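You operate a simulated robot arm through the tools that you are given. There is no shell and no other tool. Be economical: measure what you need, move in short steps, check, and stop when the job is done.

You run a simulated robot arm. Do the job below in one go: nothing can be reset, and whatever is moved stays where it is left.

Task
Open the tools drawer, fetch the cup with the orange handle and set it inside, then shut the drawer. Then put one of the short bandage rolls from the table under the blinds on top of the taped carton. Then take the orange mallet on the table under the blinds and put it away on the splice bench. Then fetch the orange cloth and set it on top of the grey form die one. Then take the green tamper and leave it on the clear sheet over the box. Then push the splice bench drawer shut. Then take the crumpled paper wad on the splice bench and put it away on the table under the blinds. The order counts. Set down upright: short bandage roll, green tamper.

The check looks at the end state, three seconds after you hand in, the way a careful person would. Anything else that was tipped, shoved, dropped, spilled or broken makes it a failure. Flat cloth is picked up by pressing the open fingertips on it (5 to 10 N) and closing them slowly along it; thin cloth reads only 2 to 8 mm in the jaws.

Robot
A 7-joint arm with a fingered hand on a trunk, on a base that drives. Base frame: it is fixed to the floor where the robot stands at the start and does not move with it; the origin is under the middle of the robot, x ahead of it, y to its left, z up. Lengths are in mm, angles in rad, forces in N, time in s.
With the tool pointing down near the work surface it reaches from about 360 to 840 mm from the robot's upright axis, wherever it stands. Its first joint turns from -2.007 to 2.007 rad. Places, roughly: cart drawer tools [800, -100, 700]; clear sheet over the box [-1000, 3400, 700]; crumpled paper wad (7x7x6 cm) [-3900, 3600, 900]; cup with the orange handle (16x10x6 cm) [2700, 2700, 800]; form die one [2750, 3000, 750]; green tamper [2750, 3500, 750]; orange cloth (9x7x6 cm) [3000, 3300, 800]; orange mallet [3000, 3000, 750]; short bandage roll [2500, 3000, 750]; short bandage roll (5x5x6 cm) [2600, 2800, 800]; splice bench [-3500, 4600, 900]; splice bench drawer [-3900, 3400, 700]; table under the blinds [2800, 2900, 800]; taped carton [2750, 3250, 750]; tools drawer [700, -100, 700]. Payload 5 kg.
The tool frame sits at the grasp point between the pads (the TCP): z along the fingers, y along the line on which they close. The tips reach 32 mm beyond it. The gripper opens to 160 mm. The gripper's body begins 89 mm behind the TCP. The gripper is a hand of 4 fingers: y runs from the thumb to the fingers, the wrist lies at [0, 0, -267] in the tool frame.
Orientation is that of the tool frame in the base frame, as a unit quaternion [x, y, z, w]. With the fingers straight down and closing along the base's y, the tool's x points along the base's -x, its y along +y and its z along -z.

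Tools
- The arm moves only by the tool apply_moves. Its argument "targets" is a list of rows, each an object (a shift or turn left out is 0) with "slide": the shift along the base's x, y, z in mm, a list of three; "rotation": the turn, a rotation vector about the base's x, y, z in rad, a list of three. In form: [{"slide": [x, y, z], "rotation": [rx, ry, rz]}, ...]. A call has 1 to 20 rows; each row is the pose to reach, as a shift and turn from the pose commanded when the call began. Rows are played at 5 a second. More than 50 mm and 0.15 rad between two rows, and nothing of the call is played. A pose out of reach is approached as far as the arm can. The call stops where the force on the tool passes 40 N (or 10 N more than at its start, if that is more) or the arm is blocked; 0.2 s more then pass. In this call time passes only in rows, and 0.2 s behind the last. It gives the time, the measured TCP pose, the force on the tool (base axes), the opening and the grip force at its end, in the units of the frame above (readings bear some noise), with the torque about the TCP (base axes, N m) and any sound that the robot's microphone picked up, and new pictures: "show" is both (left out), scene, wrist or none.
- Cameras (640 x 400 px; columns grow to the right, rows downward): "scene" is now at [15.1, 145, 1493.4]; the picture's right is [-0.15, -0.99, 0.00], its down [-0.77, 0.12, -0.62] and it looks along [0.61, -0.09, -0.78] (base axes); focal length 277 px, centre (320, 200). "wrist" rides on the gripper at [80, -4, -114] in the tool frame; the picture's right is [0.05, 1.00, 0.00], its down [-0.82, 0.04, -0.58] and it looks along [-0.58, 0.03, 0.82] (tool axes); focal length 265 px, centre (320, 200). There is no depth. A picture from a camera that has moved, and an enlarged one, comes with that camera's place and axes in the base frame and with its lens.
- raise_lower(by): slides the trunk up (or, below 0, down) by that many mm; the arm and the scene camera ride with it, the base frame stays. It gives what a move gives, with no picture.
- steer(legs): drives the robot by 1 to 6 legs, each [ahead, turn to the left] in mm and rad, along the robot's own axes; the way and the turn of a leg run together, so that a leg with both is an arc; at most 1500 mm and 3.142 rad a leg. The arm and the cameras ride along, it lands a little off, and it stops where it bumps. It gives what a move gives, and a new picture of the scene camera.
- set_fingers(finger1, finger2, finger3, thumb_bend): sets how far each is bent, from 0 (flat) to 1 (curled in); at 0.3 the hand is open as for a grip, at 0.7 the pads meet at the TCP. One left out holds its place. A second passes; each finger stops where it meets its share of the squeeze, and holds until it gets a number again. It is the only way to open and close the hand. It gives what a move gives, with no picture; readings hold the bend of each and the force on the fingers (four entries, about 0 where the hand has none), thumb and palm.
- head_to(pan, tilt): turns the head with the scene camera to pan (to the left, within 2.705 rad either way) and tilt (down, from -0.506 to 1.204), counted from straight ahead of the robot. It gives what a move gives, and a new picture of the scene camera.
- enlarge(camera, box): a new picture of the part [left, top, right, bottom] of that camera's present view, enlarged. It takes no simulated time.
- job_done(): hands the job in; it is judged then, once.

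Go step by step. Nothing tells you exact positions but the pictures and the camera data: compare them with the known pose of the tool, close in by small moves and look again before you grip or let go. The budget is 217 turns and 260 pictures, counting those below and the enlarged ones. Unless the task says otherwise, let go and move clear before handing in, and close with one line.

The tools are called after ">>>" as a command line: name --argument value ..., lists and objects as JSON in quotes. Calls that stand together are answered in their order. apply_moves: Moves the arm, as the interface text tells. Its arguments: {"type":"object","properties":{"targets":{"type":"array","items":{"type":"object","properties":{"slide":{"type":"array","items":{"type":"number"}},"rotation":{"type":"array","items":{"type":"number"}}}}},"show":{"type":"string","enum":["both","scene","wrist","none"]}},"required":["targets"]} The other tools are called the same way: raise_lower (by) slides the trunk up or down; set_fingers (finger1, finger2, finger3, thumb_bend) moves the fingers one by one; steer (legs) drives the base; head_to (pan, tilt) turns the head that bears the scene camera; enlarge (camera, box) takes an enlarged picture of a part of a camera's view; job_done () hands the job in.

At the start:

```text
time_s: 0.0
tool_pos: [596.5, 185.3, 927.8]
orientation: [0.0, 1.0, 0.0, 0.0]
contact_force: [-0.5, -0.1, -0.1]
moment: [0.04, -0.03, 0.02]
width: 159.8
finger_force: 0.1
shape: jaw
bend: [0.3, 0.3, 0.3, 0.3]
finger forces: [0.0, 0.1, 0.0, 0.0, 0.1, 0.1]
trunk travel left (down, up): [-625.0, 365.0]
robot x, y, heading: [-0.9, -0.1, 0.005]
head pan, tilt: [-0.15, 0.901]
```

scene: 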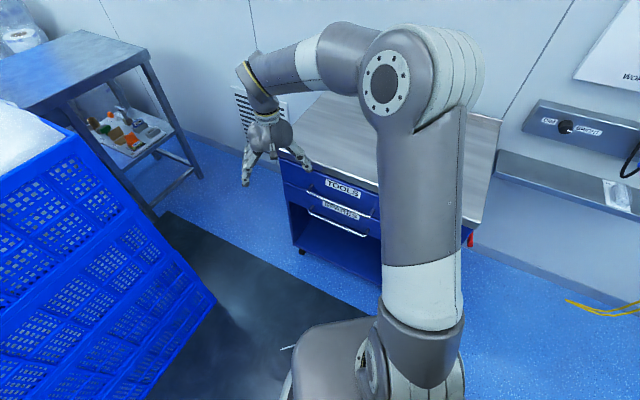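
wrist: 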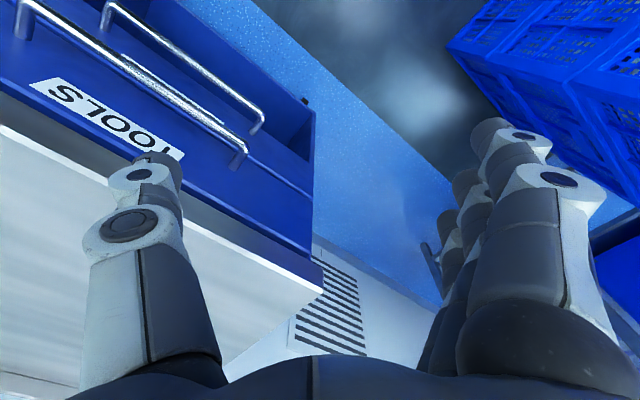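

I see the cart ahead with the TOOLS drawer, the hand open above and left of it. First I look closer to place the drawer handle.

>>> enlarge --camera "scene" --box '[220, 80, 400, 260]'

>>> head_to --pan 0.8 --tilt 0.4

```text
2.22 times, centred on (310, 170) of scene
camera zoom: at [15.1, 145.0, 1493.4], right [-0.15, -0.99, 0.0], down [-0.77, 0.12, -0.62], along [0.61, -0.09, -0.78], focal length 616 px, centre (342, 267)
```

zoom: 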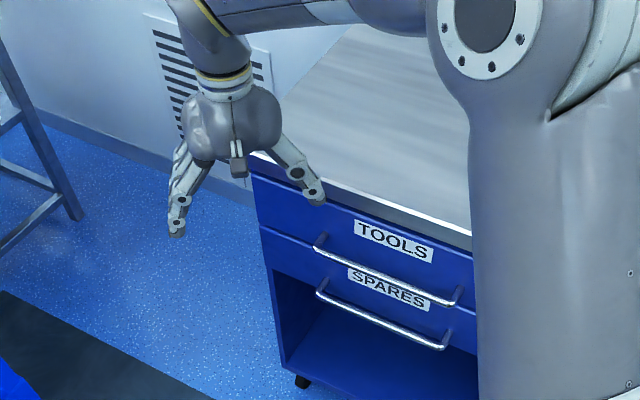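

```text
time_s: 1.2
tool_pos: [596.1, 183.9, 926.4]
orientation: [0.0, 1.0, 0.001, 0.001]
contact_force: [-0.4, 0.3, -0.3]
moment: [-0.01, 0.01, 0.03]
width: 160.0
finger_force: 0.2
shape: jaw
bend: [0.3, 0.3, 0.3, 0.3]
finger forces: [0.1, 0.1, 0.0, 0.0, 0.0, 0.1]
trunk travel left (down, up): [-625.0, 365.0]
robot x, y, heading: [3.6, 0.5, 0.001]
head pan, tilt: [0.799, 0.4]
camera scene: at [5.0, 222.7, 1536.4], right [0.72, -0.7, 0.0], down [-0.27, -0.28, -0.92], along [0.64, 0.66, -0.39], focal length 277 px, centre (320, 200)
```

scene: 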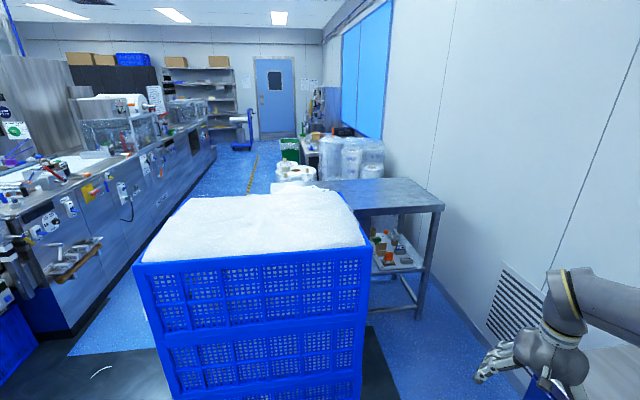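

The layout beyond is visible: a crate stack, a table with an under-shelf, and a long bench. I zoom the wrist view on the handles to triangulate.

>>> enlarge --camera "wrist" --box '[0, 0, 320, 200]'

>>> head_to --pan -0.3 --tilt 0.75

```text
2.00 times, centred on (160, 100) of wrist
camera zoom: at [515.1, 181.1, 1041.1], right [-0.05, 1.0, 0.0], down [0.82, 0.04, 0.58], along [0.58, 0.03, -0.82], focal length 531 px, centre (640, 400)
```

zoom: 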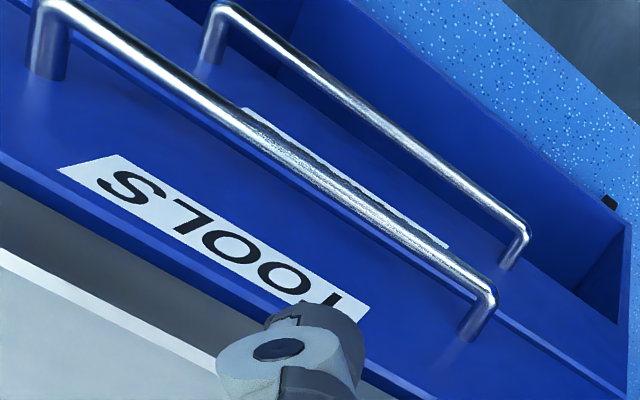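

```text
time_s: 2.6
tool_pos: [595.8, 183.5, 926.1]
orientation: [0.0, 1.0, 0.001, 0.0]
contact_force: [0.1, 0.7, 0.4]
moment: [0.0, 0.0, 0.02]
width: 159.8
finger_force: 0.1
shape: jaw
bend: [0.3, 0.3, 0.3, 0.3]
finger forces: [0.0, 0.0, 0.0, 0.0, 0.0, 0.0]
trunk travel left (down, up): [-625.0, 365.0]
robot x, y, heading: [3.4, -1.6, -0.003]
head pan, tilt: [-0.3, 0.75]
camera scene: at [19.6, 131.9, 1505.3], right [-0.29, -0.96, 0.0], down [-0.65, 0.2, -0.73], along [0.7, -0.22, -0.68], focal length 277 px, centre (320, 200)
```

scene: 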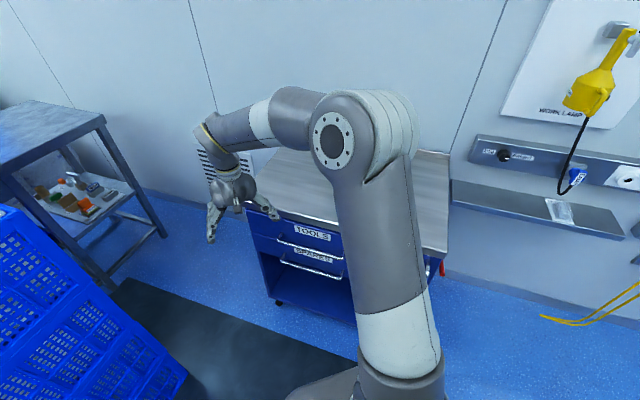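

Triangulating, the TOOLS handle runs from about (664,90) to (523,-102) at z≈720, so the cart faces along (-0.81,0.59). I'll raise the trunk and stand square in front of the cart.

>>> raise_lower --by 150

>>> steer --legs '[[0, -1.197], [-650, 0], [0, 0.563]]'

>>> head_to --pan 0.0 --tilt 0.7

```text
time_s: 4.3
tool_pos: [595.9, 184.7, 1076.9]
orientation: [0.0, 1.0, 0.0, 0.0]
contact_force: [-0.6, 0.1, 0.5]
moment: [0.03, 0.01, 0.01]
width: 159.5
finger_force: 0.1
shape: jaw
bend: [0.3, 0.3, 0.3, 0.3]
finger forces: [0.0, 0.0, 0.0, 0.0, 0.0, 0.0]
trunk travel left (down, up): [-775.0, 215.0]
robot x, y, heading: [-2.1, 1.5, 0.001]
head pan, tilt: [-0.3, 0.75]
```

```text
time_s: 12.4
tool_pos: [349.5, 388.3, 1076.8]
orientation: [0.32, 0.947, 0.0, 0.0]
contact_force: [0.3, -0.4, 0.3]
moment: [-0.01, 0.02, -0.01]
width: 159.9
finger_force: 0.0
shape: jaw
bend: [0.3, 0.3, 0.3, 0.3]
finger forces: [0.0, 0.0, 0.0, 0.0, 0.0, 0.0]
trunk travel left (down, up): [-775.0, 215.0]
robot x, y, heading: [-237.5, 604.5, -0.655]
head pan, tilt: [-0.3, 0.75]
camera scene: at [-138.3, 697.3, 1655.3], right [-0.82, -0.58, 0.0], down [-0.39, 0.56, -0.73], along [0.42, -0.6, -0.68], focal length 277 px, centre (320, 200)
```

scene: 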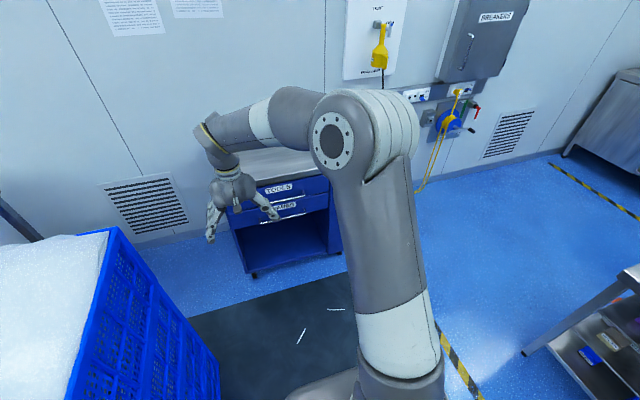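

```text
time_s: 13.2
tool_pos: [350.6, 388.9, 1075.9]
orientation: [0.32, 0.947, 0.0, 0.0]
contact_force: [-0.2, 0.1, -0.5]
moment: [0.02, -0.01, -0.05]
width: 160.0
finger_force: 0.0
shape: jaw
bend: [0.3, 0.3, 0.3, 0.3]
finger forces: [0.1, 0.0, 0.0, 0.0, 0.1, 0.1]
trunk travel left (down, up): [-775.0, 215.0]
robot x, y, heading: [-233.2, 600.8, -0.652]
head pan, tilt: [0.0, 0.7]
camera scene: at [-118.9, 712.9, 1659.5], right [-0.61, -0.79, 0.0], down [-0.51, 0.39, -0.76], along [0.61, -0.47, -0.64], focal length 277 px, centre (320, 200)
```

scene: 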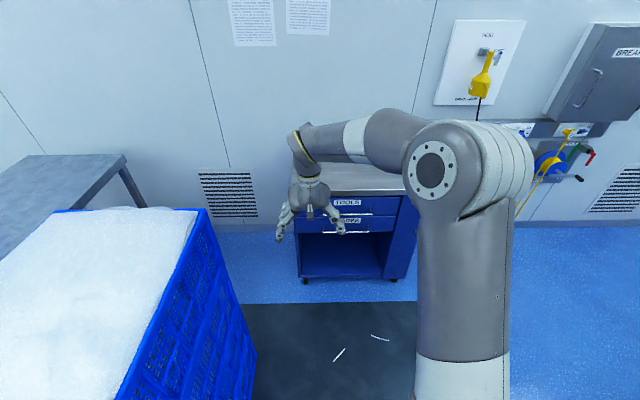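

The robot stands square before the cart. Now I turn the hand to horizontal with fingers toward the drawer and closing vertically.

>>> apply_moves --targets '[{"slide": [6.7, -19.2, -8], "rotation": [0.0151, -0.113, -0.0806]}, {"slide": [13.3, -38.4, -16], "rotation": [0.0303, -0.226, -0.1612]}, {"slide": [20, -57.6, -24], "rotation": [0.0454, -0.339, -0.2418]}, {"slide": [26.7, -76.8, -32], "rotation": [0.0605, -0.452, -0.3224]}, {"slide": [33.3, -96, -40], "rotation": [0.0757, -0.565, -0.403]}, {"slide": [40, -115.2, -48], "rotation": [0.0908, -0.678, -0.4836]}, {"slide": [46.7, -134.4, -56], "rotation": [0.1059, -0.791, -0.5642]}, {"slide": [53.3, -153.6, -64], "rotation": [0.1211, -0.904, -0.6448]}, {"slide": [60, -172.8, -72], "rotation": [0.1362, -1.017, -0.7254]}, {"slide": [66.7, -192, -80], "rotation": [0.1513, -1.13, -0.806]}, {"slide": [73.3, -211.2, -88], "rotation": [0.1665, -1.243, -0.8866]}, {"slide": [80, -230.4, -96], "rotation": [0.1816, -1.356, -0.9672]}, {"slide": [86.7, -249.6, -104], "rotation": [0.1967, -1.469, -1.0478]}, {"slide": [93.3, -268.8, -112], "rotation": [0.2119, -1.582, -1.1284]}, {"slide": [100, -288, -120], "rotation": [0.227, -1.695, -1.209]}]'

```text
time_s: 16.4
tool_pos: [451.1, 99.0, 955.7]
orientation: [0.635, 0.312, 0.313, 0.634]
contact_force: [0.0, 0.0, 0.7]
moment: [0.01, 0.03, -0.02]
width: 159.9
finger_force: 0.1
shape: jaw
bend: [0.3, 0.3, 0.3, 0.3]
finger forces: [0.0, 0.0, 0.0, 0.0, 0.0, 0.0]
trunk travel left (down, up): [-775.0, 215.0]
robot x, y, heading: [-234.7, 604.1, -0.654]
head pan, tilt: [0.0, 0.7]
camera scene: at [-118.4, 712.4, 1659.6], right [-0.61, -0.79, 0.0], down [-0.51, 0.39, -0.76], along [0.61, -0.46, -0.64], focal length 277 px, centre (320, 200)
camera wrist: at [409.3, 234.0, 951.5], right [0.03, 0.04, 1.0], down [-0.95, -0.3, 0.04], along [0.3, -0.95, 0.03], focal length 265 px, centre (320, 200)
```

scene: 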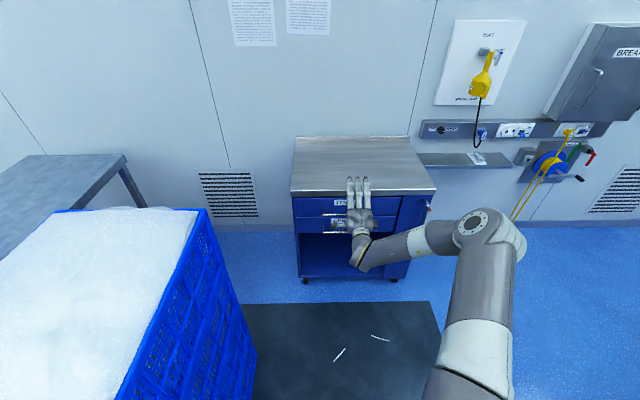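
wrist: 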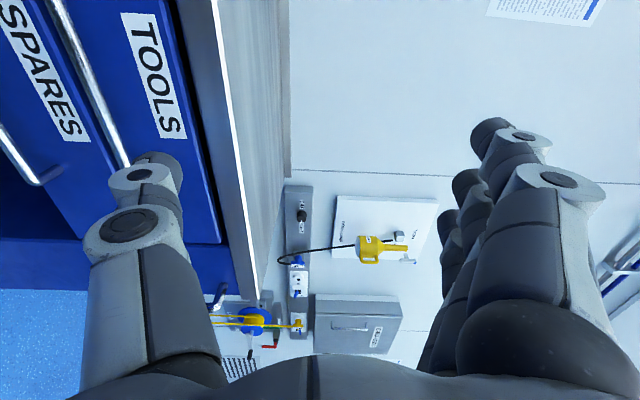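

The hand is level and the handle is in the wrist view. I half close the fingers and lower to look again.

>>> set_fingers --finger1 0.5 --finger2 0.5 --finger3 0.5 --thumb_bend 0.5

>>> raise_lower --by -220

>>> enlarge --camera "wrist" --box '[0, 0, 640, 400]'

>>> enlarge --camera "scene" --box '[240, 120, 480, 270]'

```text
time_s: 17.4
tool_pos: [451.3, 99.5, 955.1]
orientation: [0.634, 0.313, 0.314, 0.633]
contact_force: [-0.4, 0.8, -0.6]
moment: [0.01, 0.03, 0.0]
width: 92.1
finger_force: 0.1
shape: fingers
bend: [0.5, 0.5, 0.5, 0.5]
finger forces: [0.0, 0.0, 0.0, 0.1, 0.0, 0.0]
trunk travel left (down, up): [-775.0, 215.0]
robot x, y, heading: [-236.1, 605.6, -0.654]
head pan, tilt: [0.0, 0.7]
```

```text
time_s: 19.8
tool_pos: [451.4, 99.5, 736.1]
orientation: [0.634, 0.313, 0.314, 0.634]
contact_force: [-0.2, 0.1, -0.2]
moment: [-0.01, 0.02, 0.0]
width: 92.0
finger_force: 0.1
shape: fingers
bend: [0.5, 0.5, 0.5, 0.5]
finger forces: [0.0, 0.0, 0.0, 0.0, 0.0, 0.0]
trunk travel left (down, up): [-555.0, 435.0]
robot x, y, heading: [-235.8, 608.0, -0.654]
head pan, tilt: [0.0, 0.7]
```

```text
1.00 times, centred on (320, 200) of wrist (not enlarged: the box is as wide or as high as the picture)
camera zoom: at [408.7, 234.4, 732.0], right [0.03, 0.04, 1.0], down [-0.95, -0.3, 0.04], along [0.3, -0.95, 0.03], focal length 265 px, centre (320, 200)
```

zoom: 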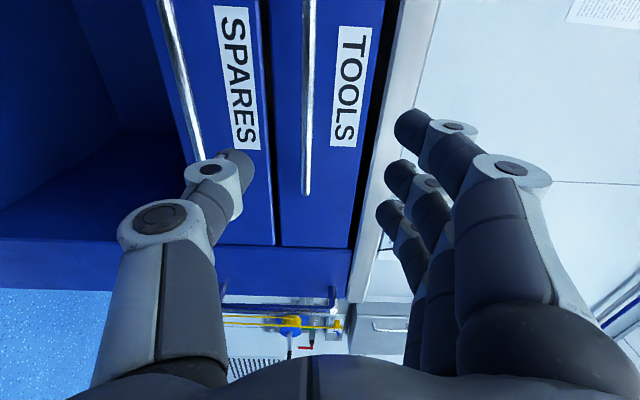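

```text
2.67 times, centred on (360, 195) of scene
camera zoom: at [-119.0, 712.8, 1439.6], right [-0.61, -0.79, 0.0], down [-0.51, 0.39, -0.76], along [0.61, -0.47, -0.64], focal length 739 px, centre (213, 213)
```

zoom: 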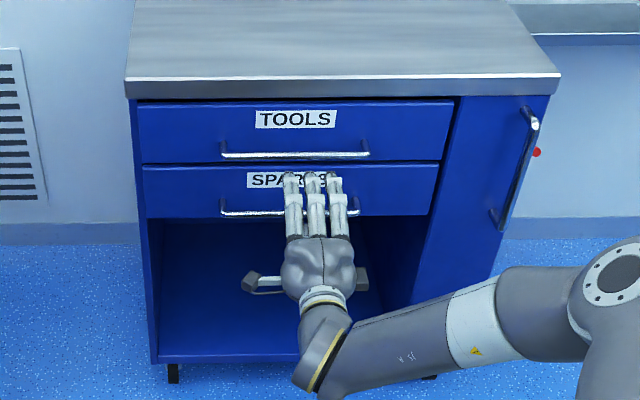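

The tools bar is at z≈722, aligned laterally with the hand. I advance along the cart normal to the bar.

>>> apply_moves --targets '[{"slide": [32, -24, -5]}, {"slide": [64, -47, -12]}, {"slide": [96, -71, -13]}, {"slide": [121, -89, -13]}]'

```text
time_s: 20.8
tool_pos: [571.2, 11.8, 723.1]
orientation: [0.634, 0.314, 0.312, 0.634]
contact_force: [-0.3, 0.1, -0.6]
moment: [0.0, 0.01, 0.03]
width: 91.9
finger_force: 0.0
shape: fingers
bend: [0.5, 0.5, 0.5, 0.5]
finger forces: [0.0, 0.0, 0.1, 0.0, 0.0, 0.1]
trunk travel left (down, up): [-555.0, 435.0]
robot x, y, heading: [-234.2, 605.4, -0.654]
head pan, tilt: [0.0, 0.7]
camera scene: at [-118.9, 712.8, 1439.6], right [-0.61, -0.79, 0.0], down [-0.51, 0.39, -0.76], along [0.61, -0.47, -0.64], focal length 277 px, centre (320, 200)
camera wrist: at [530.1, 146.6, 720.2], right [0.03, 0.04, 1.0], down [-0.95, -0.3, 0.04], along [0.3, -0.95, 0.03], focal length 265 px, centre (320, 200)
```

scene: 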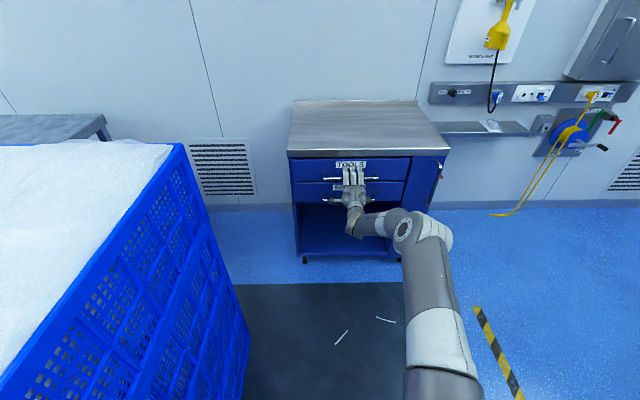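
wrist: 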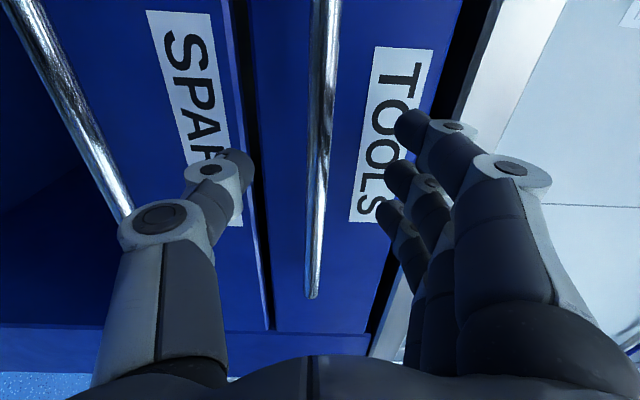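

The bar lines up with the TCP. I go 20 mm further and close on it.

>>> apply_moves --targets '[{"slide": [16, -12, 0]}]' --show "none"

>>> set_fingers --finger1 0.72 --finger2 0.72 --finger3 0.72 --thumb_bend 0.72

>>> enlarge --camera "wrist" --box '[0, 0, 640, 400]'

```text
time_s: 21.2
tool_pos: [587.9, -0.6, 723.5]
orientation: [0.634, 0.313, 0.314, 0.633]
contact_force: [0.5, 0.3, 0.0]
moment: [0.0, 0.03, 0.01]
width: 92.0
finger_force: 0.0
shape: fingers
bend: [0.5, 0.5, 0.5, 0.5]
finger forces: [0.0, 0.0, 0.1, 0.0, 0.0, 0.0]
trunk travel left (down, up): [-555.0, 435.0]
robot x, y, heading: [-232.9, 606.0, -0.646]
head pan, tilt: [0.0, 0.7]
```

```text
time_s: 22.2
tool_pos: [588.6, 0.3, 723.5]
orientation: [0.634, 0.313, 0.314, 0.634]
contact_force: [1.5, -0.2, -1.7]
moment: [0.0, 0.03, 0.04]
width: 20.7
finger_force: 2.7
shape: fingers
bend: [0.72, 0.71, 0.72, 0.71]
finger forces: [0.3, 0.0, 0.6, 0.0, 4.3, 0.0]
trunk travel left (down, up): [-555.0, 435.0]
robot x, y, heading: [-236.4, 603.7, -0.654]
head pan, tilt: [0.0, 0.7]
```

```text
1.00 times, centred on (320, 200) of wrist (not enlarged: the box is as wide or as high as the picture)
camera zoom: at [546.3, 133.8, 719.3], right [0.03, 0.04, 1.0], down [-0.95, -0.3, 0.04], along [0.3, -0.95, 0.03], focal length 265 px, centre (320, 200)
```

zoom: 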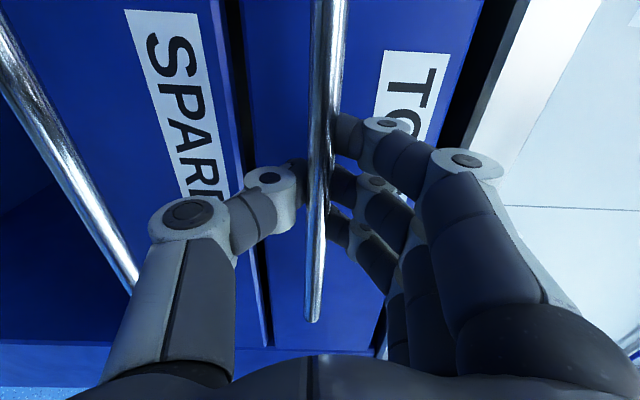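

The fingers are around the bar; I squeeze tighter.

>>> set_fingers --finger1 0.9 --finger2 0.9 --finger3 0.9 --thumb_bend 0.9

>>> apply_moves --targets '[{"slide": [-16, 12, 0]}, {"slide": [-32, 24, 0]}, {"slide": [-48, 36, 0]}]'

```text
time_s: 23.2
tool_pos: [587.6, 1.2, 721.3]
orientation: [0.635, 0.313, 0.313, 0.633]
contact_force: [-0.7, -1.4, -5.7]
moment: [-0.16, -0.13, 0.18]
width: 27.8
finger_force: 20.3
shape: fingers
bend: [0.89, 0.9, 0.88, 0.86]
finger forces: [4.4, 0.0, 6.3, 0.1, 29.5, 0.1]
trunk travel left (down, up): [-555.0, 435.0]
robot x, y, heading: [-233.0, 606.8, -0.652]
head pan, tilt: [0.0, 0.7]
```

```text
time_s: 24.0
tool_pos: [539.2, 35.8, 722.3]
orientation: [0.633, 0.314, 0.314, 0.634]
contact_force: [-3.0, -1.8, -6.1]
moment: [-0.15, -0.15, 0.17]
width: 28.5
finger_force: 19.2
shape: fingers
bend: [0.89, 0.9, 0.88, 0.87]
finger forces: [4.0, 0.1, 5.7, 0.0, 29.1, 0.0]
trunk travel left (down, up): [-555.0, 435.0]
robot x, y, heading: [-232.6, 604.6, -0.649]
head pan, tilt: [0.0, 0.7]
camera scene: at [-118.4, 712.1, 1439.5], right [-0.61, -0.79, 0.0], down [-0.51, 0.39, -0.76], along [0.61, -0.46, -0.64], focal length 277 px, centre (320, 200)
camera wrist: at [498.0, 169.2, 718.1], right [0.03, 0.04, 1.0], down [-0.95, -0.3, 0.04], along [0.3, -0.95, 0.03], focal length 265 px, centre (320, 200)
```

scene: 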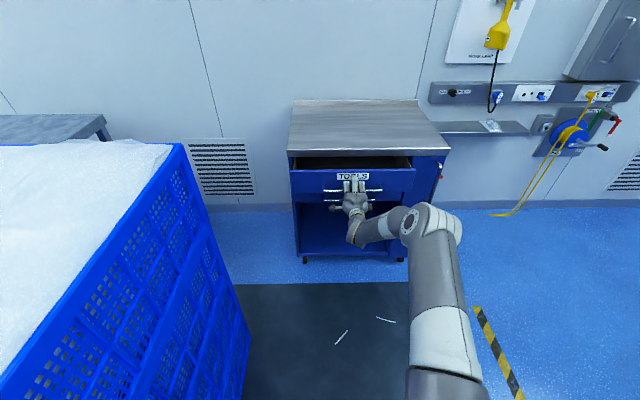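
wrist: 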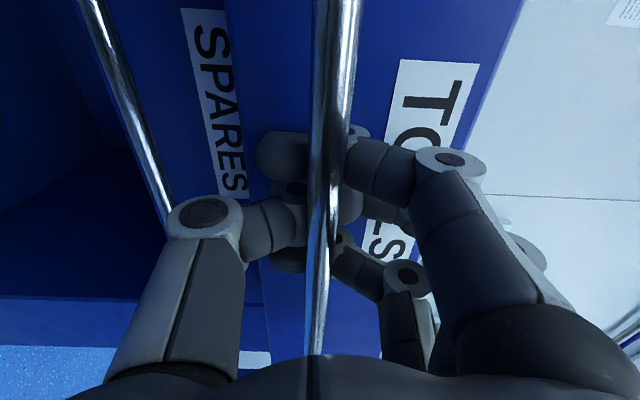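

The drawer is opening. I keep pulling, about 200 mm more.

>>> apply_moves --targets '[{"slide": [-16, 12, 0]}, {"slide": [-32, 24, 0]}, {"slide": [-48, 35, 0]}, {"slide": [-64, 47, 0]}, {"slide": [-80, 59, 0]}, {"slide": [-97, 71, 0]}, {"slide": [-113, 83, 0]}, {"slide": [-129, 95, 0]}, {"slide": [-145, 106, 0]}, {"slide": [-161, 118, 0]}]' --show "scene"

```text
time_s: 26.2
tool_pos: [384.9, 148.5, 721.6]
orientation: [0.633, 0.313, 0.313, 0.635]
contact_force: [20.5, -12.4, -11.0]
moment: [-0.2, -0.24, 0.09]
width: 28.3
finger_force: 16.8
shape: fingers
bend: [0.88, 0.89, 0.88, 0.85]
finger forces: [9.6, 0.0, 12.1, 0.0, 12.1, 0.1]
trunk travel left (down, up): [-555.0, 435.0]
robot x, y, heading: [-233.5, 603.9, -0.653]
head pan, tilt: [0.0, 0.7]
stopped in row 10: the force on the tool passed its limit at 46 N (the readings are from after the stop); the commanded pose is now the measured one
camera scene: at [-116.0, 711.0, 1439.3], right [-0.61, -0.79, 0.0], down [-0.51, 0.39, -0.76], along [0.61, -0.46, -0.65], focal length 277 px, centre (320, 200)
```

scene: 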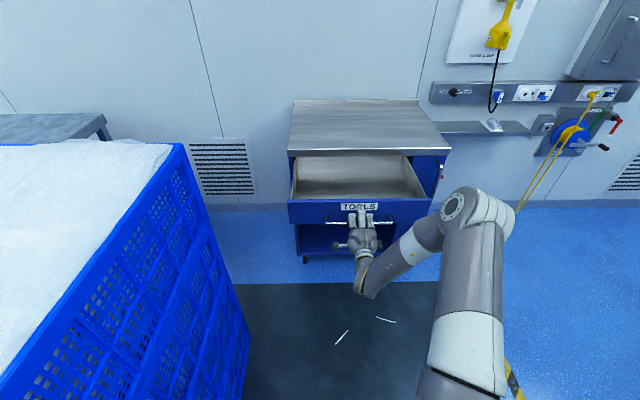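

The drawer reached its stop, fully open. I release and back off, then return the hand to pointing down.

>>> set_fingers --finger1 0.4 --finger2 0.4 --finger3 0.4 --thumb_bend 0.4

>>> apply_moves --targets '[{"slide": [-24, 18, 0]}, {"slide": [-48, 36, 0]}, {"slide": [-72, 54, 0]}, {"slide": [-97, 71, 0]}]' --show "both"

```text
time_s: 27.2
tool_pos: [382.5, 149.9, 723.4]
orientation: [0.633, 0.312, 0.315, 0.635]
contact_force: [0.4, 0.3, 0.4]
moment: [0.0, -0.03, 0.03]
width: 130.6
finger_force: 0.0
shape: fingers
bend: [0.4, 0.4, 0.4, 0.4]
finger forces: [0.0, 0.1, 0.0, 0.0, 0.1, 0.0]
trunk travel left (down, up): [-555.0, 435.0]
robot x, y, heading: [-233.4, 605.0, -0.655]
head pan, tilt: [0.0, 0.7]
```

```text
time_s: 28.2
tool_pos: [285.0, 221.4, 724.4]
orientation: [0.632, 0.312, 0.315, 0.636]
contact_force: [-0.3, -0.9, -0.9]
moment: [-0.02, 0.02, -0.01]
width: 130.7
finger_force: 0.1
shape: fingers
bend: [0.4, 0.4, 0.4, 0.4]
finger forces: [0.1, 0.1, 0.0, 0.0, 0.1, 0.1]
trunk travel left (down, up): [-555.0, 435.0]
robot x, y, heading: [-231.6, 602.7, -0.655]
head pan, tilt: [0.0, 0.7]
camera scene: at [-119.0, 712.7, 1439.6], right [-0.61, -0.79, 0.0], down [-0.51, 0.39, -0.76], along [0.61, -0.46, -0.64], focal length 277 px, centre (320, 200)
camera wrist: at [242.6, 354.3, 720.5], right [0.03, 0.04, 1.0], down [-0.95, -0.3, 0.04], along [0.3, -0.95, 0.03], focal length 265 px, centre (320, 200)
```

scene: 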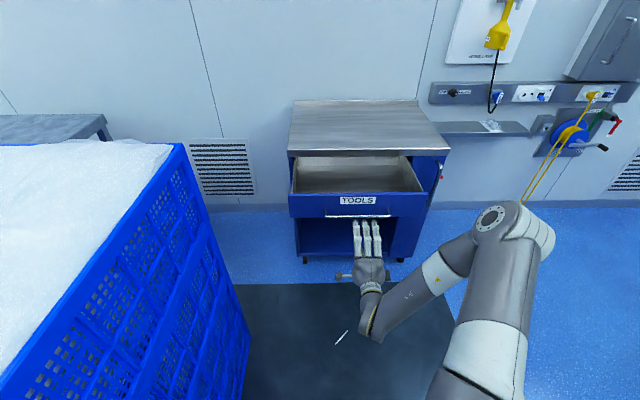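
wrist: 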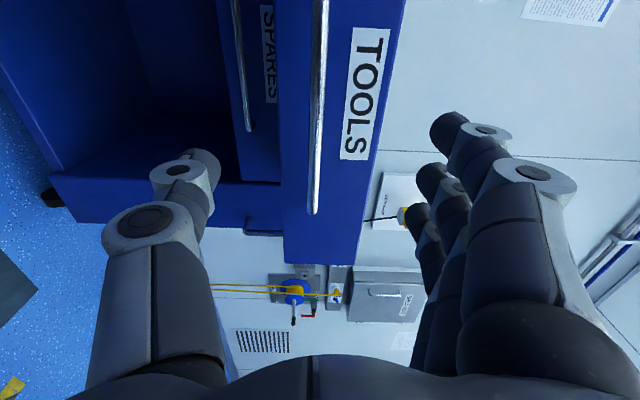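

Now I swing the hand to point down, close to the body, then raise and drive back into the aisle.

>>> apply_moves --targets '[{"slide": [-10.6, 7.3, 6.7], "rotation": [-0.0151, 0.113, 0.0806]}, {"slide": [-21.2, 14.5, 13.3], "rotation": [-0.0303, 0.226, 0.1612]}, {"slide": [-31.8, 21.8, 20], "rotation": [-0.0454, 0.339, 0.2418]}, {"slide": [-42.4, 29.1, 26.7], "rotation": [-0.0605, 0.452, 0.3224]}, {"slide": [-53, 36.3, 33.3], "rotation": [-0.0757, 0.565, 0.403]}, {"slide": [-63.6, 43.6, 40], "rotation": [-0.0908, 0.678, 0.4836]}, {"slide": [-74.2, 50.9, 46.7], "rotation": [-0.1059, 0.791, 0.5642]}, {"slide": [-84.8, 58.1, 53.3], "rotation": [-0.1211, 0.904, 0.6448]}, {"slide": [-95.4, 65.4, 60], "rotation": [-0.1362, 1.017, 0.7254]}, {"slide": [-106, 72.7, 66.7], "rotation": [-0.1513, 1.13, 0.806]}, {"slide": [-116.6, 79.9, 73.3], "rotation": [-0.1665, 1.243, 0.8866]}, {"slide": [-127.2, 87.2, 80], "rotation": [-0.1816, 1.356, 0.9672]}, {"slide": [-137.8, 94.5, 86.7], "rotation": [-0.1967, 1.469, 1.0478]}, {"slide": [-148.4, 101.7, 93.3], "rotation": [-0.2119, 1.582, 1.1284]}, {"slide": [-159, 109, 100], "rotation": [-0.227, 1.695, 1.209]}]' --show "scene"

>>> raise_lower --by 220

>>> steer --legs '[[-476, 0], [0, 1.592]]'

>>> head_to --pan 0.0 --tilt 0.35

```text
time_s: 31.4
tool_pos: [127.3, 329.7, 824.9]
orientation: [0.321, 0.947, 0.002, 0.0]
contact_force: [0.5, -0.6, 0.2]
moment: [-0.03, -0.01, 0.01]
width: 130.8
finger_force: 0.0
shape: fingers
bend: [0.4, 0.4, 0.4, 0.4]
finger forces: [0.0, 0.0, 0.0, 0.0, 0.0, 0.0]
trunk travel left (down, up): [-555.0, 435.0]
robot x, y, heading: [-233.1, 602.0, -0.65]
head pan, tilt: [0.0, 0.7]
camera scene: at [-118.8, 713.2, 1439.5], right [-0.61, -0.79, 0.0], down [-0.51, 0.39, -0.76], along [0.61, -0.46, -0.64], focal length 277 px, centre (320, 200)
```

scene: 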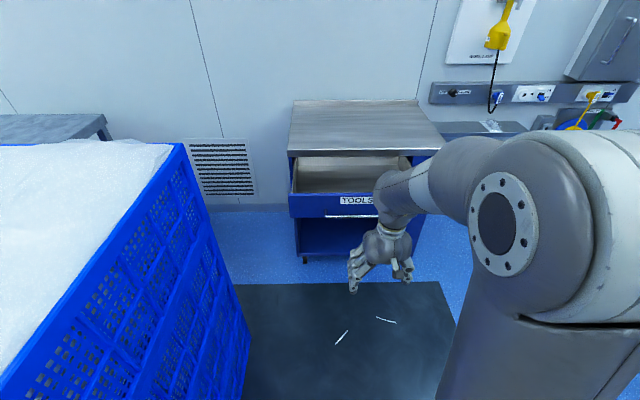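

```text
time_s: 33.7
tool_pos: [126.8, 327.5, 1044.2]
orientation: [0.322, 0.947, 0.003, 0.001]
contact_force: [0.6, 0.1, -0.3]
moment: [-0.01, 0.01, -0.01]
width: 130.8
finger_force: 0.1
shape: fingers
bend: [0.4, 0.4, 0.4, 0.4]
finger forces: [0.0, 0.1, 0.0, 0.1, 0.0, 0.0]
trunk travel left (down, up): [-775.0, 215.0]
robot x, y, heading: [-237.3, 605.4, -0.657]
head pan, tilt: [0.0, 0.7]
```

```text
time_s: 40.4
tool_pos: [-338.1, 1255.7, 1044.0]
orientation: [-0.441, 0.898, 0.003, -0.001]
contact_force: [0.7, -0.2, 0.0]
moment: [0.0, -0.03, -0.01]
width: 130.7
finger_force: 0.1
shape: fingers
bend: [0.4, 0.4, 0.4, 0.4]
finger forces: [0.0, 0.1, 0.0, 0.0, 0.1, 0.0]
trunk travel left (down, up): [-775.0, 215.0]
robot x, y, heading: [-618.9, 895.6, 0.912]
head pan, tilt: [0.0, 0.7]
camera scene: at [-723.5, 1010.7, 1659.5], right [0.79, -0.61, 0.0], down [-0.39, -0.51, -0.76], along [0.47, 0.61, -0.64], focal length 277 px, centre (320, 200)
```

scene: 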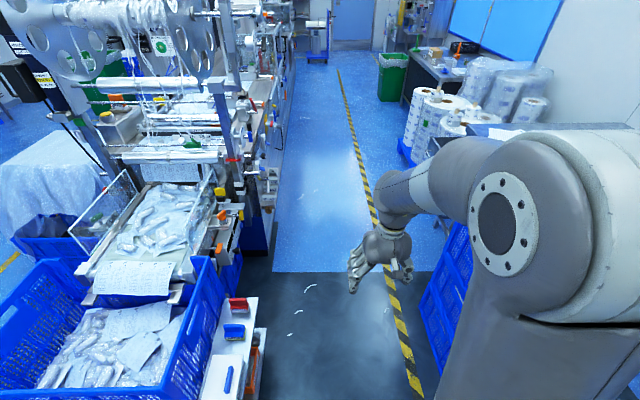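

```text
time_s: 41.2
tool_pos: [-337.9, 1255.9, 1043.1]
orientation: [-0.441, 0.898, 0.002, -0.001]
contact_force: [0.0, 0.4, 0.5]
moment: [-0.01, 0.07, -0.02]
width: 130.6
finger_force: 0.0
shape: fingers
bend: [0.4, 0.4, 0.4, 0.4]
finger forces: [0.0, 0.0, 0.0, 0.1, 0.0, 0.1]
trunk travel left (down, up): [-775.0, 215.0]
robot x, y, heading: [-615.1, 896.0, 0.913]
head pan, tilt: [0.0, 0.351]
camera scene: at [-718.4, 1017.1, 1690.9], right [0.79, -0.61, 0.0], down [-0.21, -0.27, -0.94], along [0.57, 0.74, -0.34], focal length 277 px, centre (320, 200)
```

scene: 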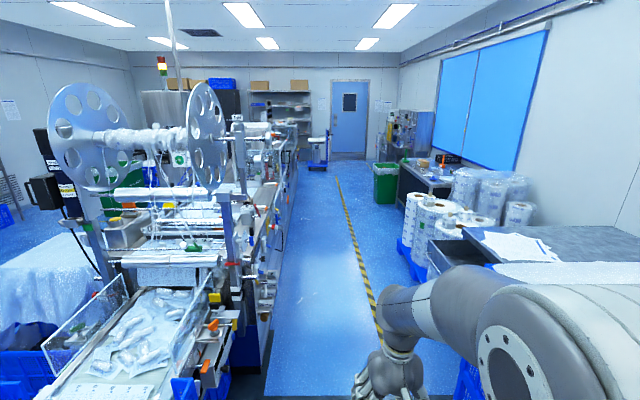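

The aisle is clear with the table under the blinds ahead on the right. I drive there and face it.

>>> steer --legs '[[0, -0.116], [1500, 0], [1500, 0], [779, 0], [0, -1.431]]'

>>> head_to --pan 0.0 --tilt 0.7

```text
time_s: 46.6
tool_pos: [399.6, 1912.2, 1047.8]
orientation: [-0.381, 0.925, 0.006, 0.004]
contact_force: [-0.2, 0.5, -0.1]
moment: [-0.1, 0.07, -0.03]
width: 130.8
finger_force: 0.0
shape: fingers
bend: [0.4, 0.4, 0.4, 0.4]
finger forces: [0.1, 0.0, 0.0, 0.0, 0.0, 0.0]
trunk travel left (down, up): [-775.0, 215.0]
robot x, y, heading: [90.4, 1601.5, 0.782]
head pan, tilt: [0.0, 0.351]
stopped in leg 2: the robot was blocked; the commanded pose is now the measured one
camera scene: at [-0.8, 1734.5, 1691.0], right [0.7, -0.71, 0.0], down [-0.24, -0.24, -0.94], along [0.67, 0.66, -0.34], focal length 277 px, centre (320, 200)
```

scene: 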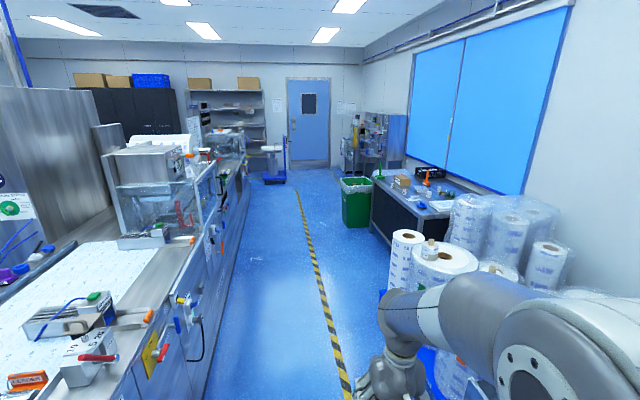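

```text
time_s: 47.5
tool_pos: [402.2, 1914.1, 1047.5]
orientation: [-0.38, 0.925, 0.004, 0.004]
contact_force: [0.3, 0.9, 0.1]
moment: [-0.05, -0.01, 0.03]
width: 131.0
finger_force: 0.0
shape: fingers
bend: [0.4, 0.4, 0.4, 0.4]
finger forces: [0.0, 0.0, 0.0, 0.1, 0.1, 0.1]
trunk travel left (down, up): [-775.0, 215.0]
robot x, y, heading: [87.0, 1600.0, 0.785]
head pan, tilt: [0.0, 0.7]
camera scene: at [-3.6, 1731.8, 1659.6], right [0.7, -0.71, 0.0], down [-0.46, -0.45, -0.77], along [0.54, 0.54, -0.64], focal length 277 px, centre (320, 200)
```

scene: 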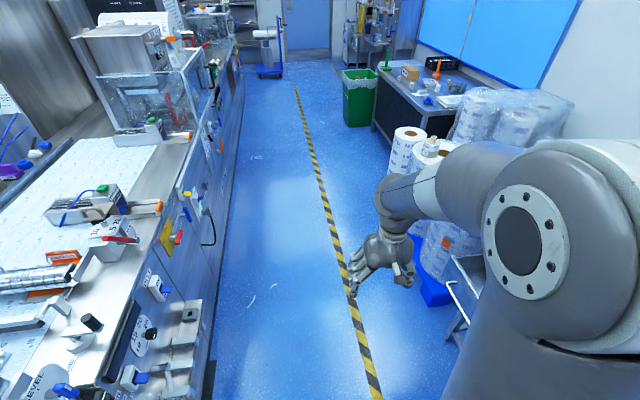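

Something blocked the drive. I look to the right side to see what touches.

>>> head_to --pan -1.0 --tilt 1.1

>>> head_to --pan 1.0 --tilt 1.1

```text
time_s: 48.7
tool_pos: [400.9, 1913.9, 1047.4]
orientation: [-0.381, 0.925, 0.005, 0.004]
contact_force: [-0.5, -0.6, 0.4]
moment: [0.01, 0.02, -0.03]
width: 131.1
finger_force: 0.0
shape: fingers
bend: [0.4, 0.4, 0.4, 0.4]
finger forces: [0.0, 0.1, 0.0, 0.0, 0.1, 0.0]
trunk travel left (down, up): [-775.0, 215.0]
robot x, y, heading: [87.4, 1601.2, 0.777]
head pan, tilt: [-1.0, 1.1]
camera scene: at [-2.9, 1657.7, 1629.6], right [-0.22, -0.98, 0.0], down [-0.87, 0.19, -0.45], along [0.44, -0.1, -0.89], focal length 277 px, centre (320, 200)
```

scene: 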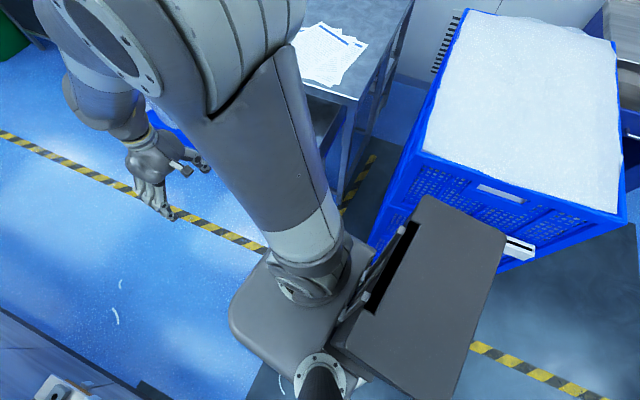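

```text
time_s: 50.7
tool_pos: [402.0, 1914.1, 1047.3]
orientation: [-0.38, 0.925, 0.004, 0.004]
contact_force: [0.2, -0.5, -0.3]
moment: [-0.01, -0.01, -0.01]
width: 130.9
finger_force: 0.0
shape: fingers
bend: [0.4, 0.4, 0.4, 0.4]
finger forces: [0.0, 0.1, 0.1, 0.0, 0.0, 0.1]
trunk travel left (down, up): [-775.0, 215.0]
robot x, y, heading: [86.9, 1602.5, 0.78]
head pan, tilt: [1.0, 1.1]
camera scene: at [-77.6, 1733.2, 1629.6], right [0.98, 0.21, 0.0], down [0.18, -0.87, -0.45], along [-0.09, 0.44, -0.89], focal length 277 px, centre (320, 200)
```

scene: 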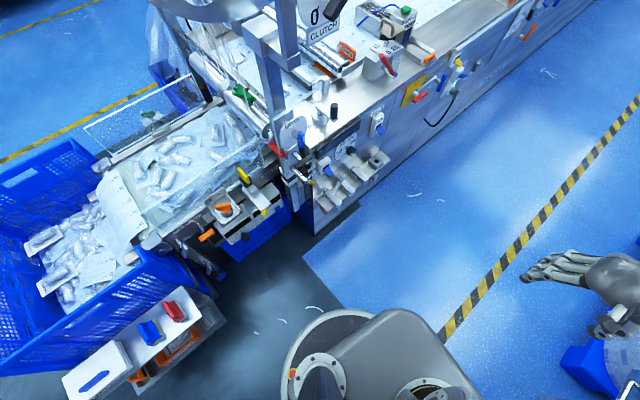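

My base's right side met the crate stack, which hasn't moved noticeably. I back up, hold more to the left, then go on to the table.

>>> steer --legs '[[-500, 0], [0, 0.2], [1500, 0], [0, -0.35], [1200, 0], [550, 0]]'

>>> head_to --pan -0.6 --tilt 0.6

```text
time_s: 70.9
tool_pos: [2367.6, 3774.0, 1048.0]
orientation: [-0.304, 0.953, 0.004, 0.003]
contact_force: [0.3, 0.7, 0.2]
moment: [-0.01, -0.01, 0.01]
width: 131.0
finger_force: 0.0
shape: fingers
bend: [0.4, 0.4, 0.4, 0.4]
finger forces: [0.0, 0.0, 0.1, 0.0, 0.1, 0.1]
trunk travel left (down, up): [-775.0, 215.0]
robot x, y, heading: [2007.6, 3517.5, 0.617]
head pan, tilt: [1.0, 1.1]
camera scene: at [1866.0, 3672.8, 1629.6], right [1.0, 0.05, 0.0], down [0.04, -0.89, -0.45], along [-0.02, 0.45, -0.89], focal length 277 px, centre (320, 200)
```

scene: 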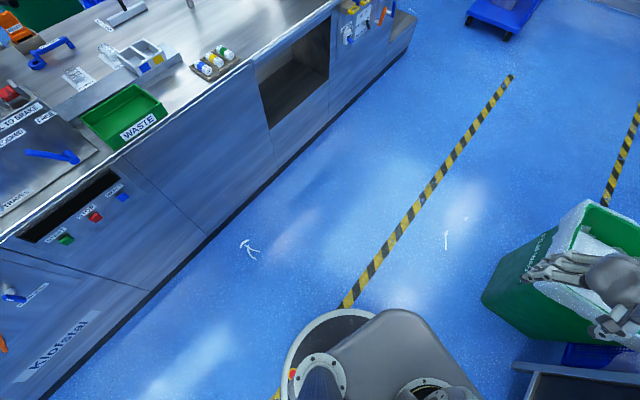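

```text
time_s: 72.6
tool_pos: [2366.3, 3774.3, 1048.2]
orientation: [-0.305, 0.952, 0.005, 0.005]
contact_force: [0.0, -0.3, -0.2]
moment: [-0.02, -0.02, 0.01]
width: 131.1
finger_force: 0.0
shape: fingers
bend: [0.4, 0.4, 0.4, 0.4]
finger forces: [0.1, 0.0, 0.0, 0.0, 0.0, 0.0]
trunk travel left (down, up): [-775.0, 215.0]
robot x, y, heading: [2008.2, 3515.5, 0.618]
head pan, tilt: [-0.6, 0.6]
camera scene: at [1956.8, 3611.0, 1668.2], right [0.02, -1.0, 0.0], down [-0.56, -0.01, -0.82], along [0.82, 0.01, -0.57], focal length 277 px, centre (320, 200)
```

scene: 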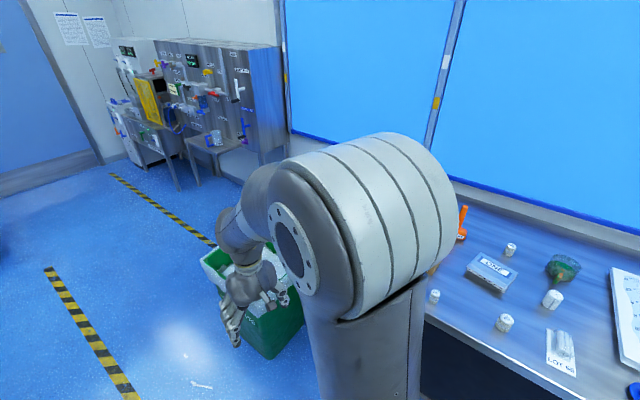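

I've arrived alongside the table and see the items. I turn to face it.

>>> steer --legs '[[0, -1.252]]'

>>> head_to --pan 0.3 --tilt 0.75

>>> head_to --pan -0.3 --tilt 0.75

```text
time_s: 76.1
tool_pos: [2362.6, 3254.7, 1047.7]
orientation: [0.314, 0.95, 0.0, 0.005]
contact_force: [-0.7, -0.3, 0.4]
moment: [0.0, 0.01, 0.0]
width: 131.1
finger_force: 0.0
shape: fingers
bend: [0.4, 0.4, 0.4, 0.4]
finger forces: [0.0, 0.0, 0.1, 0.0, 0.0, 0.1]
trunk travel left (down, up): [-775.0, 215.0]
robot x, y, heading: [2007.0, 3516.5, -0.635]
head pan, tilt: [-0.6, 0.6]
camera scene: at [2082.0, 3594.4, 1668.2], right [-0.95, -0.33, 0.0], down [-0.18, 0.53, -0.83], along [0.27, -0.78, -0.56], focal length 277 px, centre (320, 200)
```

scene: 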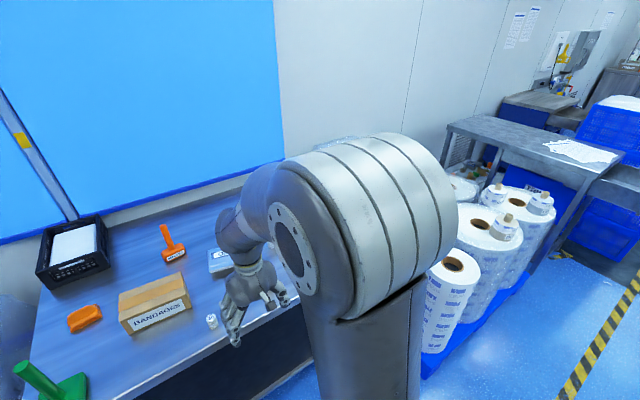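

```text
time_s: 77.3
tool_pos: [2363.2, 3255.0, 1046.0]
orientation: [0.314, 0.949, 0.001, 0.005]
contact_force: [-0.4, 1.0, 0.1]
moment: [-0.01, 0.05, 0.0]
width: 130.8
finger_force: 0.0
shape: fingers
bend: [0.4, 0.4, 0.4, 0.4]
finger forces: [0.0, 0.1, 0.0, 0.0, 0.0, 0.0]
trunk travel left (down, up): [-775.0, 215.0]
robot x, y, heading: [2010.8, 3521.8, -0.638]
head pan, tilt: [0.3, 0.75]
camera scene: at [2131.3, 3650.5, 1655.3], right [-0.33, -0.94, 0.0], down [-0.64, 0.23, -0.73], along [0.69, -0.24, -0.68], focal length 277 px, centre (320, 200)
```

scene: 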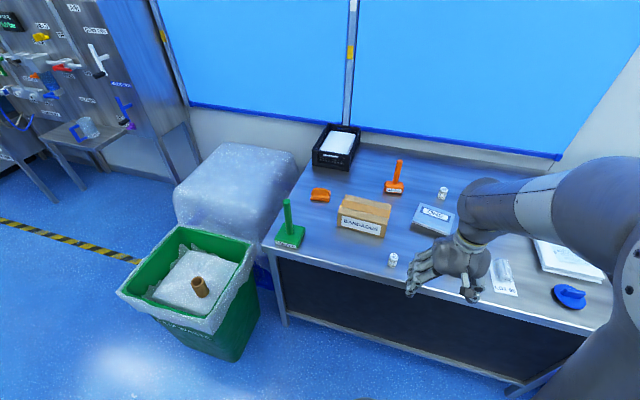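

```text
time_s: 78.3
tool_pos: [2363.9, 3253.5, 1048.6]
orientation: [0.314, 0.949, 0.001, 0.006]
contact_force: [0.3, 1.2, 0.4]
moment: [-0.03, 0.0, 0.0]
width: 131.1
finger_force: 0.0
shape: fingers
bend: [0.4, 0.4, 0.4, 0.4]
finger forces: [0.0, 0.0, 0.0, 0.0, 0.0, 0.0]
trunk travel left (down, up): [-775.0, 215.0]
robot x, y, heading: [2010.2, 3520.3, -0.638]
head pan, tilt: [-0.3, 0.75]
camera scene: at [2102.3, 3611.2, 1655.3], right [-0.81, -0.59, 0.0], down [-0.4, 0.55, -0.73], along [0.43, -0.59, -0.68], focal length 277 px, centre (320, 200)
```

scene: 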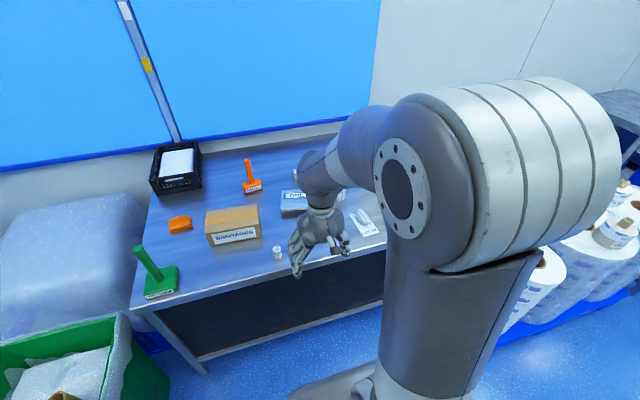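

I see mallet, carton "BANDAGES", orange cloth, green tamper, DIE block and small rolls. The cup must be behind the arm; I check the wrist view and pan further.

>>> enlarge --camera "wrist" --box '[0, 0, 640, 400]'

>>> apply_moves --targets '[{"slide": [-20, -30, 0]}, {"slide": [-40, -60, 0]}, {"slide": [-60, -90, 0]}, {"slide": [-80, -120, 0]}, {"slide": [-95, -160, 0]}, {"slide": [-110, -200, 0]}]' --show "both"

```text
1.00 times, centred on (320, 200) of wrist (not enlarged: the box is as wide or as high as the picture)
camera zoom: at [2294.8, 3300.3, 1161.3], right [0.55, 0.83, 0.01], down [0.67, -0.45, 0.59], along [0.49, -0.32, -0.81], focal length 265 px, centre (320, 200)
```

zoom: 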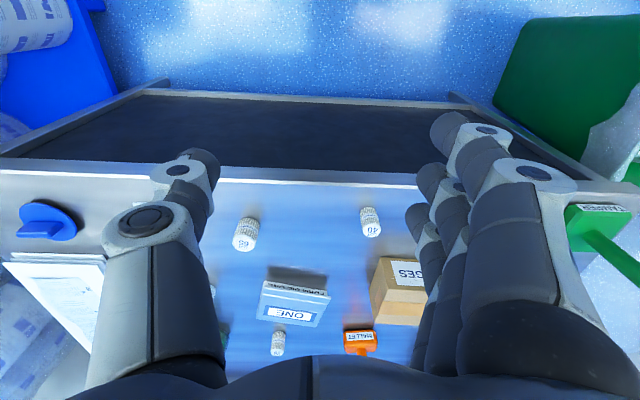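

```text
time_s: 79.7
tool_pos: [2252.5, 3053.9, 1044.5]
orientation: [0.314, 0.949, 0.001, 0.006]
contact_force: [-0.4, -0.3, -0.4]
moment: [0.03, 0.01, 0.01]
width: 131.0
finger_force: 0.1
shape: fingers
bend: [0.4, 0.4, 0.4, 0.4]
finger forces: [0.0, 0.1, 0.0, 0.0, 0.0, 0.1]
trunk travel left (down, up): [-775.0, 215.0]
robot x, y, heading: [2009.9, 3518.4, -0.646]
head pan, tilt: [-0.3, 0.75]
camera scene: at [2102.3, 3609.9, 1655.4], right [-0.81, -0.59, 0.0], down [-0.4, 0.55, -0.73], along [0.43, -0.59, -0.68], focal length 277 px, centre (320, 200)
camera wrist: at [2183.6, 3099.5, 1158.5], right [0.55, 0.83, 0.01], down [0.67, -0.45, 0.59], along [0.49, -0.32, -0.81], focal length 265 px, centre (320, 200)
```

scene: 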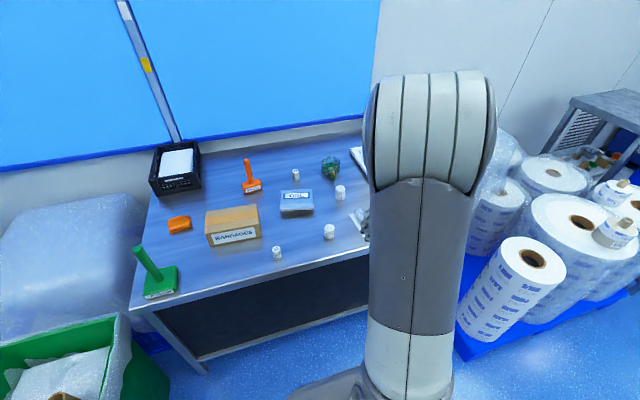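
wrist: 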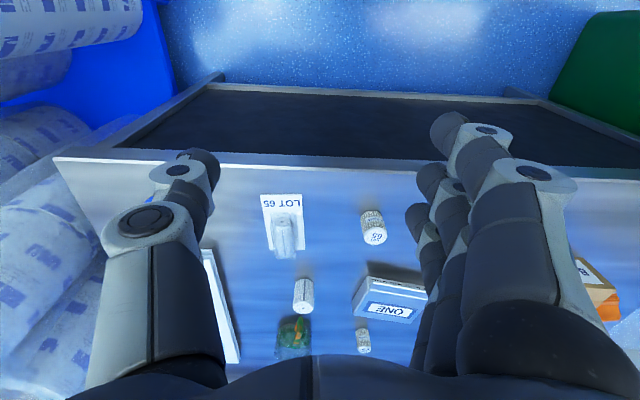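

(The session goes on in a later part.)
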